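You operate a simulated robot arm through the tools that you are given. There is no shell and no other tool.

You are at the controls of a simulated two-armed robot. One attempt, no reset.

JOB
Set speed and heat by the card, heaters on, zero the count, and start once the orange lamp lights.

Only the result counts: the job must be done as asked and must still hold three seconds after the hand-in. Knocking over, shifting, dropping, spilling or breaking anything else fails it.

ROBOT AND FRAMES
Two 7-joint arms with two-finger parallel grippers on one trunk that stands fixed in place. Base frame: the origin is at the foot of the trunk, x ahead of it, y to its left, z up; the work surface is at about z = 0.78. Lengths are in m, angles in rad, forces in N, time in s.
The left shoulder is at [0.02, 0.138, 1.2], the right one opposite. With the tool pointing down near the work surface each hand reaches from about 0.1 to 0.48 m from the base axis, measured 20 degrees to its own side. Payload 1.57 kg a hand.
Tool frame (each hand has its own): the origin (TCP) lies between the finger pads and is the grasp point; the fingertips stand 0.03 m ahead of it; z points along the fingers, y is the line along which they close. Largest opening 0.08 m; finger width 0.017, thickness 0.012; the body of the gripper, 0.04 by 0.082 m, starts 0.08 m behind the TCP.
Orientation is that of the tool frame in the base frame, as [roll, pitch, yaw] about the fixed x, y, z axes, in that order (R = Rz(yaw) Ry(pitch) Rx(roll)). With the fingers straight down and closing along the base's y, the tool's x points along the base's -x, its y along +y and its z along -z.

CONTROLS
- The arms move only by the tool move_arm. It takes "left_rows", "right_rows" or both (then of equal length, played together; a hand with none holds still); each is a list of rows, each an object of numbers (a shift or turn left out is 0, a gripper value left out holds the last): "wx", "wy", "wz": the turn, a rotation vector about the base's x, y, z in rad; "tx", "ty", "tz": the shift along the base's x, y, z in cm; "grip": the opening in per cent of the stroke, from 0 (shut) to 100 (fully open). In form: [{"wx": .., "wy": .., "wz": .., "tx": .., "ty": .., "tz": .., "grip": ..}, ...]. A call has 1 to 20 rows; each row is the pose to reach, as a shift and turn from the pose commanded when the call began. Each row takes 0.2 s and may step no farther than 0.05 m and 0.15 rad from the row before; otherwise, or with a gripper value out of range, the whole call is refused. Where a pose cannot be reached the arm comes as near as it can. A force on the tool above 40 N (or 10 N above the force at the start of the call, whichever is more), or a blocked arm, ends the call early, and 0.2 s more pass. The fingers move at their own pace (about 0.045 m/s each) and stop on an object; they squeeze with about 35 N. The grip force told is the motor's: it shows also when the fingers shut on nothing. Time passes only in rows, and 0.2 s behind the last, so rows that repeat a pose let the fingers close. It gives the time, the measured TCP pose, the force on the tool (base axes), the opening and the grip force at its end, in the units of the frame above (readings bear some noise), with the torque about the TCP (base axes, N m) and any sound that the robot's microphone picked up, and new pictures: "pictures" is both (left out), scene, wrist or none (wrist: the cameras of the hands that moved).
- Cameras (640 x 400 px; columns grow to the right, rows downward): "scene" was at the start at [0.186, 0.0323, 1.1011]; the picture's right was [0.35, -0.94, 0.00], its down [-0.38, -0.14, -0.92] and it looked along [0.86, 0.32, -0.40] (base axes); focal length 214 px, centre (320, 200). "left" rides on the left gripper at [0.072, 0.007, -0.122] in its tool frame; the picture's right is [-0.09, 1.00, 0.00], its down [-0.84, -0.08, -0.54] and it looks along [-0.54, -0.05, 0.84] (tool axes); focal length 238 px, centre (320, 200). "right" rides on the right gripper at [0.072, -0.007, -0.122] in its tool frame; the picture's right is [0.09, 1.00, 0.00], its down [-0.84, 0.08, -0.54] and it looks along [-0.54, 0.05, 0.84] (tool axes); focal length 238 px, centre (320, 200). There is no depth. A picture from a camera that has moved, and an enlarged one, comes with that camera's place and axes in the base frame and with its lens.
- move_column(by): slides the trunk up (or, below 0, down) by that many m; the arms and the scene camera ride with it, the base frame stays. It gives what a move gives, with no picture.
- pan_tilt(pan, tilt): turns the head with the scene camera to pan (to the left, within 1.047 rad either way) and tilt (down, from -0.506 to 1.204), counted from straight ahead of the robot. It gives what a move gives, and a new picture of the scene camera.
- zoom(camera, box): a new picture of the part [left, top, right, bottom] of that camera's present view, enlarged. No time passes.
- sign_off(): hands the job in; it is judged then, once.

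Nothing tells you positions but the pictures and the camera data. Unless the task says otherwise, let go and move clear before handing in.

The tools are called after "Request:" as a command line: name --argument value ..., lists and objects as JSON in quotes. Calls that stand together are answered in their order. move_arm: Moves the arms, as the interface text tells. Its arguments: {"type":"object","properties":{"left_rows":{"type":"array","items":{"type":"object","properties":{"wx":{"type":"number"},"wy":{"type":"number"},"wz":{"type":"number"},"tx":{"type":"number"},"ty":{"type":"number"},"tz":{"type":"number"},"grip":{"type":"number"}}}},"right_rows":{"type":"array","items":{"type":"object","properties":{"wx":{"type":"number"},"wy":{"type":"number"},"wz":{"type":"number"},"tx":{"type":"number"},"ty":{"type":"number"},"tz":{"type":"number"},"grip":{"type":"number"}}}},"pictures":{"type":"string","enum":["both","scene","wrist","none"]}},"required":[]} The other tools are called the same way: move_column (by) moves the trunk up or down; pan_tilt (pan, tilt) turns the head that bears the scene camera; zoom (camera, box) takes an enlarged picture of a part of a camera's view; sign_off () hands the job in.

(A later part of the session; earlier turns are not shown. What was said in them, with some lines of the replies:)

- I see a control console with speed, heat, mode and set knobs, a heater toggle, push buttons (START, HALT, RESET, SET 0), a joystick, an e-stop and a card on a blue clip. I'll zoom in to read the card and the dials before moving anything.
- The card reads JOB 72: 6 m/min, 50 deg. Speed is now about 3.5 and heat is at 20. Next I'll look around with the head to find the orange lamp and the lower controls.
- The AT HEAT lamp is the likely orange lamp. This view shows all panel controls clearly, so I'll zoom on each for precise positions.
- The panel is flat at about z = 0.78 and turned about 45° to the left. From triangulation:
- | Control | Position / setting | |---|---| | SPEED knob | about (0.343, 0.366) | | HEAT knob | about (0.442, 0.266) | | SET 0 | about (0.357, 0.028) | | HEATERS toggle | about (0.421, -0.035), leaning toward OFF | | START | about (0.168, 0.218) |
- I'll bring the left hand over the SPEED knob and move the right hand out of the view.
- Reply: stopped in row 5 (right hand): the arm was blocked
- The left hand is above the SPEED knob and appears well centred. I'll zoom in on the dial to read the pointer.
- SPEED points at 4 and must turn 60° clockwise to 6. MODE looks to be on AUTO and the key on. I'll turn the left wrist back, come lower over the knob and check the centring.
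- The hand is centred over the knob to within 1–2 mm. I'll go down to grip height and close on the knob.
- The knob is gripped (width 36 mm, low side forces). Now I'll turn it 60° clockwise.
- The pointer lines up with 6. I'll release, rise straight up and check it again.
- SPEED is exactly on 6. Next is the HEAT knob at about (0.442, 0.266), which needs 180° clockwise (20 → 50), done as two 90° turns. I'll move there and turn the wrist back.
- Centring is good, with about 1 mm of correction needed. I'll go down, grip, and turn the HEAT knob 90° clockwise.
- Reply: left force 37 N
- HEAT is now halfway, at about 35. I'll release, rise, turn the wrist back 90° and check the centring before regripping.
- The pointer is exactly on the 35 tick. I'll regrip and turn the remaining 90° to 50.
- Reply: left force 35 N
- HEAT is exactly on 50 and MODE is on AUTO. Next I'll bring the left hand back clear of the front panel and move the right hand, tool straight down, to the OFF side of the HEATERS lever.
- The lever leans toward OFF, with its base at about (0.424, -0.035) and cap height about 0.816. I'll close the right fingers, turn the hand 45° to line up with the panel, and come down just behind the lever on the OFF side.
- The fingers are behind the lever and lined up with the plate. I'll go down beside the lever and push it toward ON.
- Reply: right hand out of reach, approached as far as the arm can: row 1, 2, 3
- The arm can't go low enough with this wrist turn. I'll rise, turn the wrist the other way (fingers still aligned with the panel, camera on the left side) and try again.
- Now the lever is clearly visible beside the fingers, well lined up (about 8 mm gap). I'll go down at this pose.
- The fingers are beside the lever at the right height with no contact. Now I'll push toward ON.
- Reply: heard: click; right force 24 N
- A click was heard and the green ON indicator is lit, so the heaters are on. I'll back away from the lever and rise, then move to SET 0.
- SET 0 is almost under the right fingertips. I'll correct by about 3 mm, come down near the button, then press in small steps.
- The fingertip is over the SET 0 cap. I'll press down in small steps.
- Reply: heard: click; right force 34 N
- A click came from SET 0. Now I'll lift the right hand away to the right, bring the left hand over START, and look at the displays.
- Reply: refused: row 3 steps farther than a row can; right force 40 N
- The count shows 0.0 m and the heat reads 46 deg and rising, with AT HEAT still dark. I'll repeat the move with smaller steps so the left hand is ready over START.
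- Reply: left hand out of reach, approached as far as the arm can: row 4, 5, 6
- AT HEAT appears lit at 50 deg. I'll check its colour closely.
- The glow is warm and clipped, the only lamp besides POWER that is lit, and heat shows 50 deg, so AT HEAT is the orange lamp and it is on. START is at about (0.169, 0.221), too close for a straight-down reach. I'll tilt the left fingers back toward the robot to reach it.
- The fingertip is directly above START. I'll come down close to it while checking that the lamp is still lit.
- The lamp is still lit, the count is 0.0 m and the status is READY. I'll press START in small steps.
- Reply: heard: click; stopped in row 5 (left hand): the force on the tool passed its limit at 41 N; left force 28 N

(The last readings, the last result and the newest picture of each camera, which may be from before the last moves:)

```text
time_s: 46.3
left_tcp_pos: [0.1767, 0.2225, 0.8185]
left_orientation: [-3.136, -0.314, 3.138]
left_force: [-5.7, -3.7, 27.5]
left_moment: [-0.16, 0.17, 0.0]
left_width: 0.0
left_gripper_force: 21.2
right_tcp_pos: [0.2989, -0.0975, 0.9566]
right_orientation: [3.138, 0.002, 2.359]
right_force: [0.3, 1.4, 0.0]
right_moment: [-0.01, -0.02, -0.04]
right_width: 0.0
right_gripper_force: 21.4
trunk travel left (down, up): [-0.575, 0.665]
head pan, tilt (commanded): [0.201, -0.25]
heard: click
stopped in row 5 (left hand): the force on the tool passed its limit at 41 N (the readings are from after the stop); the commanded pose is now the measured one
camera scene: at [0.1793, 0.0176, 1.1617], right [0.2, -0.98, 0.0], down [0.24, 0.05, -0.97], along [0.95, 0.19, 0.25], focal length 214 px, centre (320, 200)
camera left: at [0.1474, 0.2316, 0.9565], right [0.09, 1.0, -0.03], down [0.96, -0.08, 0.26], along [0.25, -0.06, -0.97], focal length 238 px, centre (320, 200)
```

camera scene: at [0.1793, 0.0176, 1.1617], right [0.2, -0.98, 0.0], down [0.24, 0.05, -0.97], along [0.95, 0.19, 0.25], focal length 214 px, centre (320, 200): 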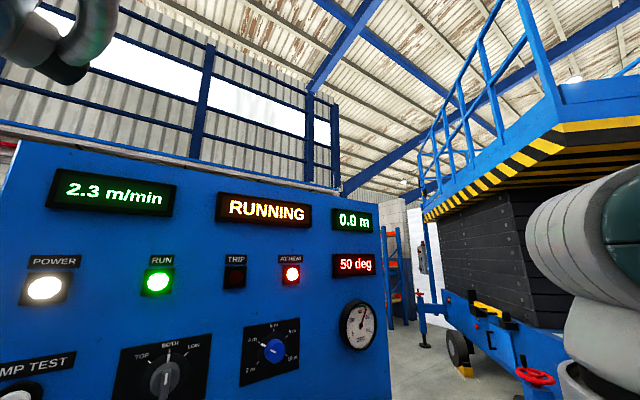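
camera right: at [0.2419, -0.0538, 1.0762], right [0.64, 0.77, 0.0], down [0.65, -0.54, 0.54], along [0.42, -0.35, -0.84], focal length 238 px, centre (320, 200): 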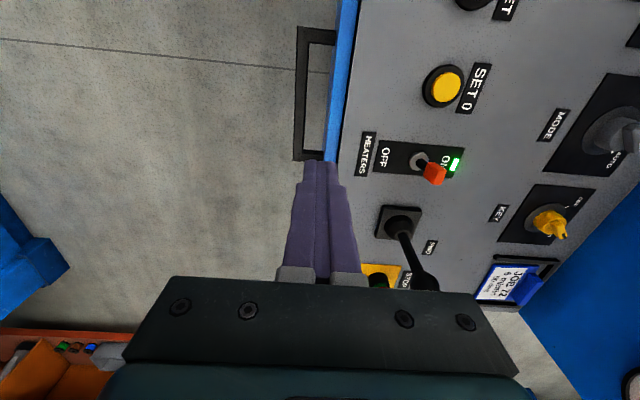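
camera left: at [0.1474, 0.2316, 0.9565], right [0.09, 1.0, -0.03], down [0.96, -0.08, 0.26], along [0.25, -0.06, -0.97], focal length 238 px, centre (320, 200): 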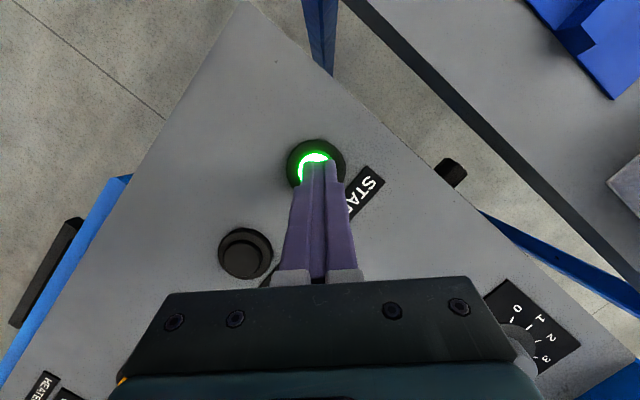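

The console shows RUNNING with the RUN lamp green and the speed ramping up. I'll lift the left hand clear and watch the speed settle.

Request:
move_arm --left_rows '[{"tz": 3}, {"tz": 6}, {"tz": 9}, {"tz": 11}, {"tz": 11}, {"tz": 11}]' --pictures "both"

Request:
pan_tilt --pan 0.36 --tilt 0.3

```text
time_s: 47.7
left_tcp_pos: [0.1728, 0.2206, 0.9242]
left_orientation: [-3.138, -0.318, 3.14]
left_force: [-0.2, -0.1, 0.5]
left_moment: [0.01, 0.02, 0.01]
left_width: 0.0
left_gripper_force: 21.4
right_tcp_pos: [0.2998, -0.0988, 0.956]
right_orientation: [3.139, 0.002, 2.359]
right_force: [0.3, 0.1, 0.8]
right_moment: [0.02, -0.02, 0.02]
right_width: 0.0
right_gripper_force: 21.5
trunk travel left (down, up): [-0.575, 0.665]
head pan, tilt (commanded): [0.201, -0.25]
camera scene: at [0.1788, 0.0161, 1.1607], right [0.2, -0.98, 0.0], down [0.24, 0.05, -0.97], along [0.95, 0.19, 0.25], focal length 214 px, centre (320, 200)
camera left: at [0.1445, 0.23, 1.0624], right [0.09, 1.0, -0.03], down [0.96, -0.08, 0.26], along [0.25, -0.05, -0.97], focal length 238 px, centre (320, 200)
```

scene: 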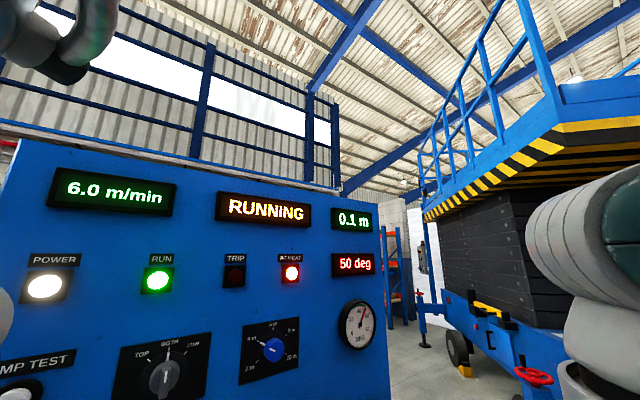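
left: 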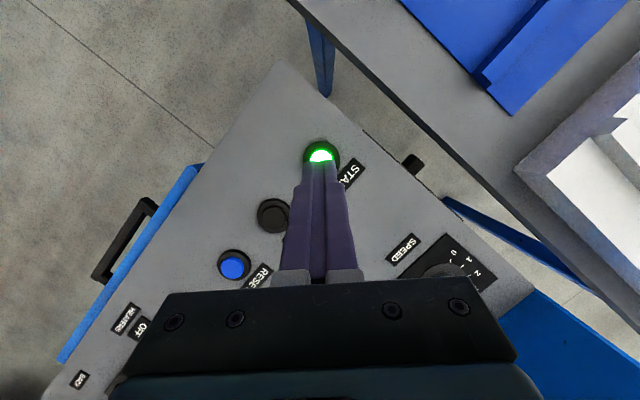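

```text
time_s: 48.6
left_tcp_pos: [0.1739, 0.2206, 0.9243]
left_orientation: [-3.138, -0.315, 3.14]
left_force: [0.2, 0.1, 0.2]
left_moment: [-0.05, -0.01, 0.02]
left_width: 0.0
left_gripper_force: 21.3
right_tcp_pos: [0.2977, -0.0993, 0.9542]
right_orientation: [3.139, 0.002, 2.36]
right_force: [-0.2, -1.0, 0.6]
right_moment: [-0.01, 0.01, -0.02]
right_width: 0.0001
right_gripper_force: 21.3
trunk travel left (down, up): [-0.575, 0.665]
head pan, tilt (commanded): [0.36, 0.3]
camera scene: at [0.1868, 0.0327, 1.1116], right [0.35, -0.94, 0.0], down [-0.28, -0.1, -0.96], along [0.89, 0.34, -0.29], focal length 214 px, centre (320, 200)
```

scene: 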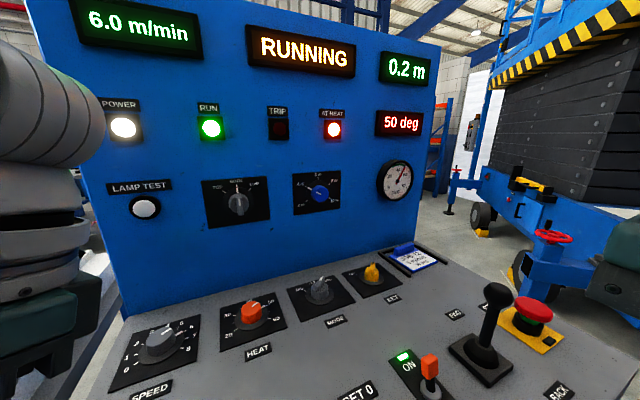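

The machine is running at 6.0 m/min and 50 deg. The heaters are on, the count started from zero, there is no trip, and both hands are clear of every control. Handing in now.

Request:
sign_off

```text
The job is handed in.
```

The machine is running at the card's settings, and the job is handed in.

- **Settings:** the card read JOB 72, 6 m/min, 50 deg. I turned SPEED from 4 to 6 and HEAT from 20 to 50.
- **Heaters:** the toggle is on and its green indicator is lit.
- **Count:** I pressed SET 0 and the display read 0.0 m before the start.
- **Start:** I took AT HEAT to be the orange lamp. Its lit colour was hard to judge in the camera, but it lit when the display reached 50 deg. I pressed START only after that.

At the last look the display showed RUNNING, 6.0 m/min, 50 deg and 0.2 m. The TRIP lamp was off and both hands were clear of the controls.
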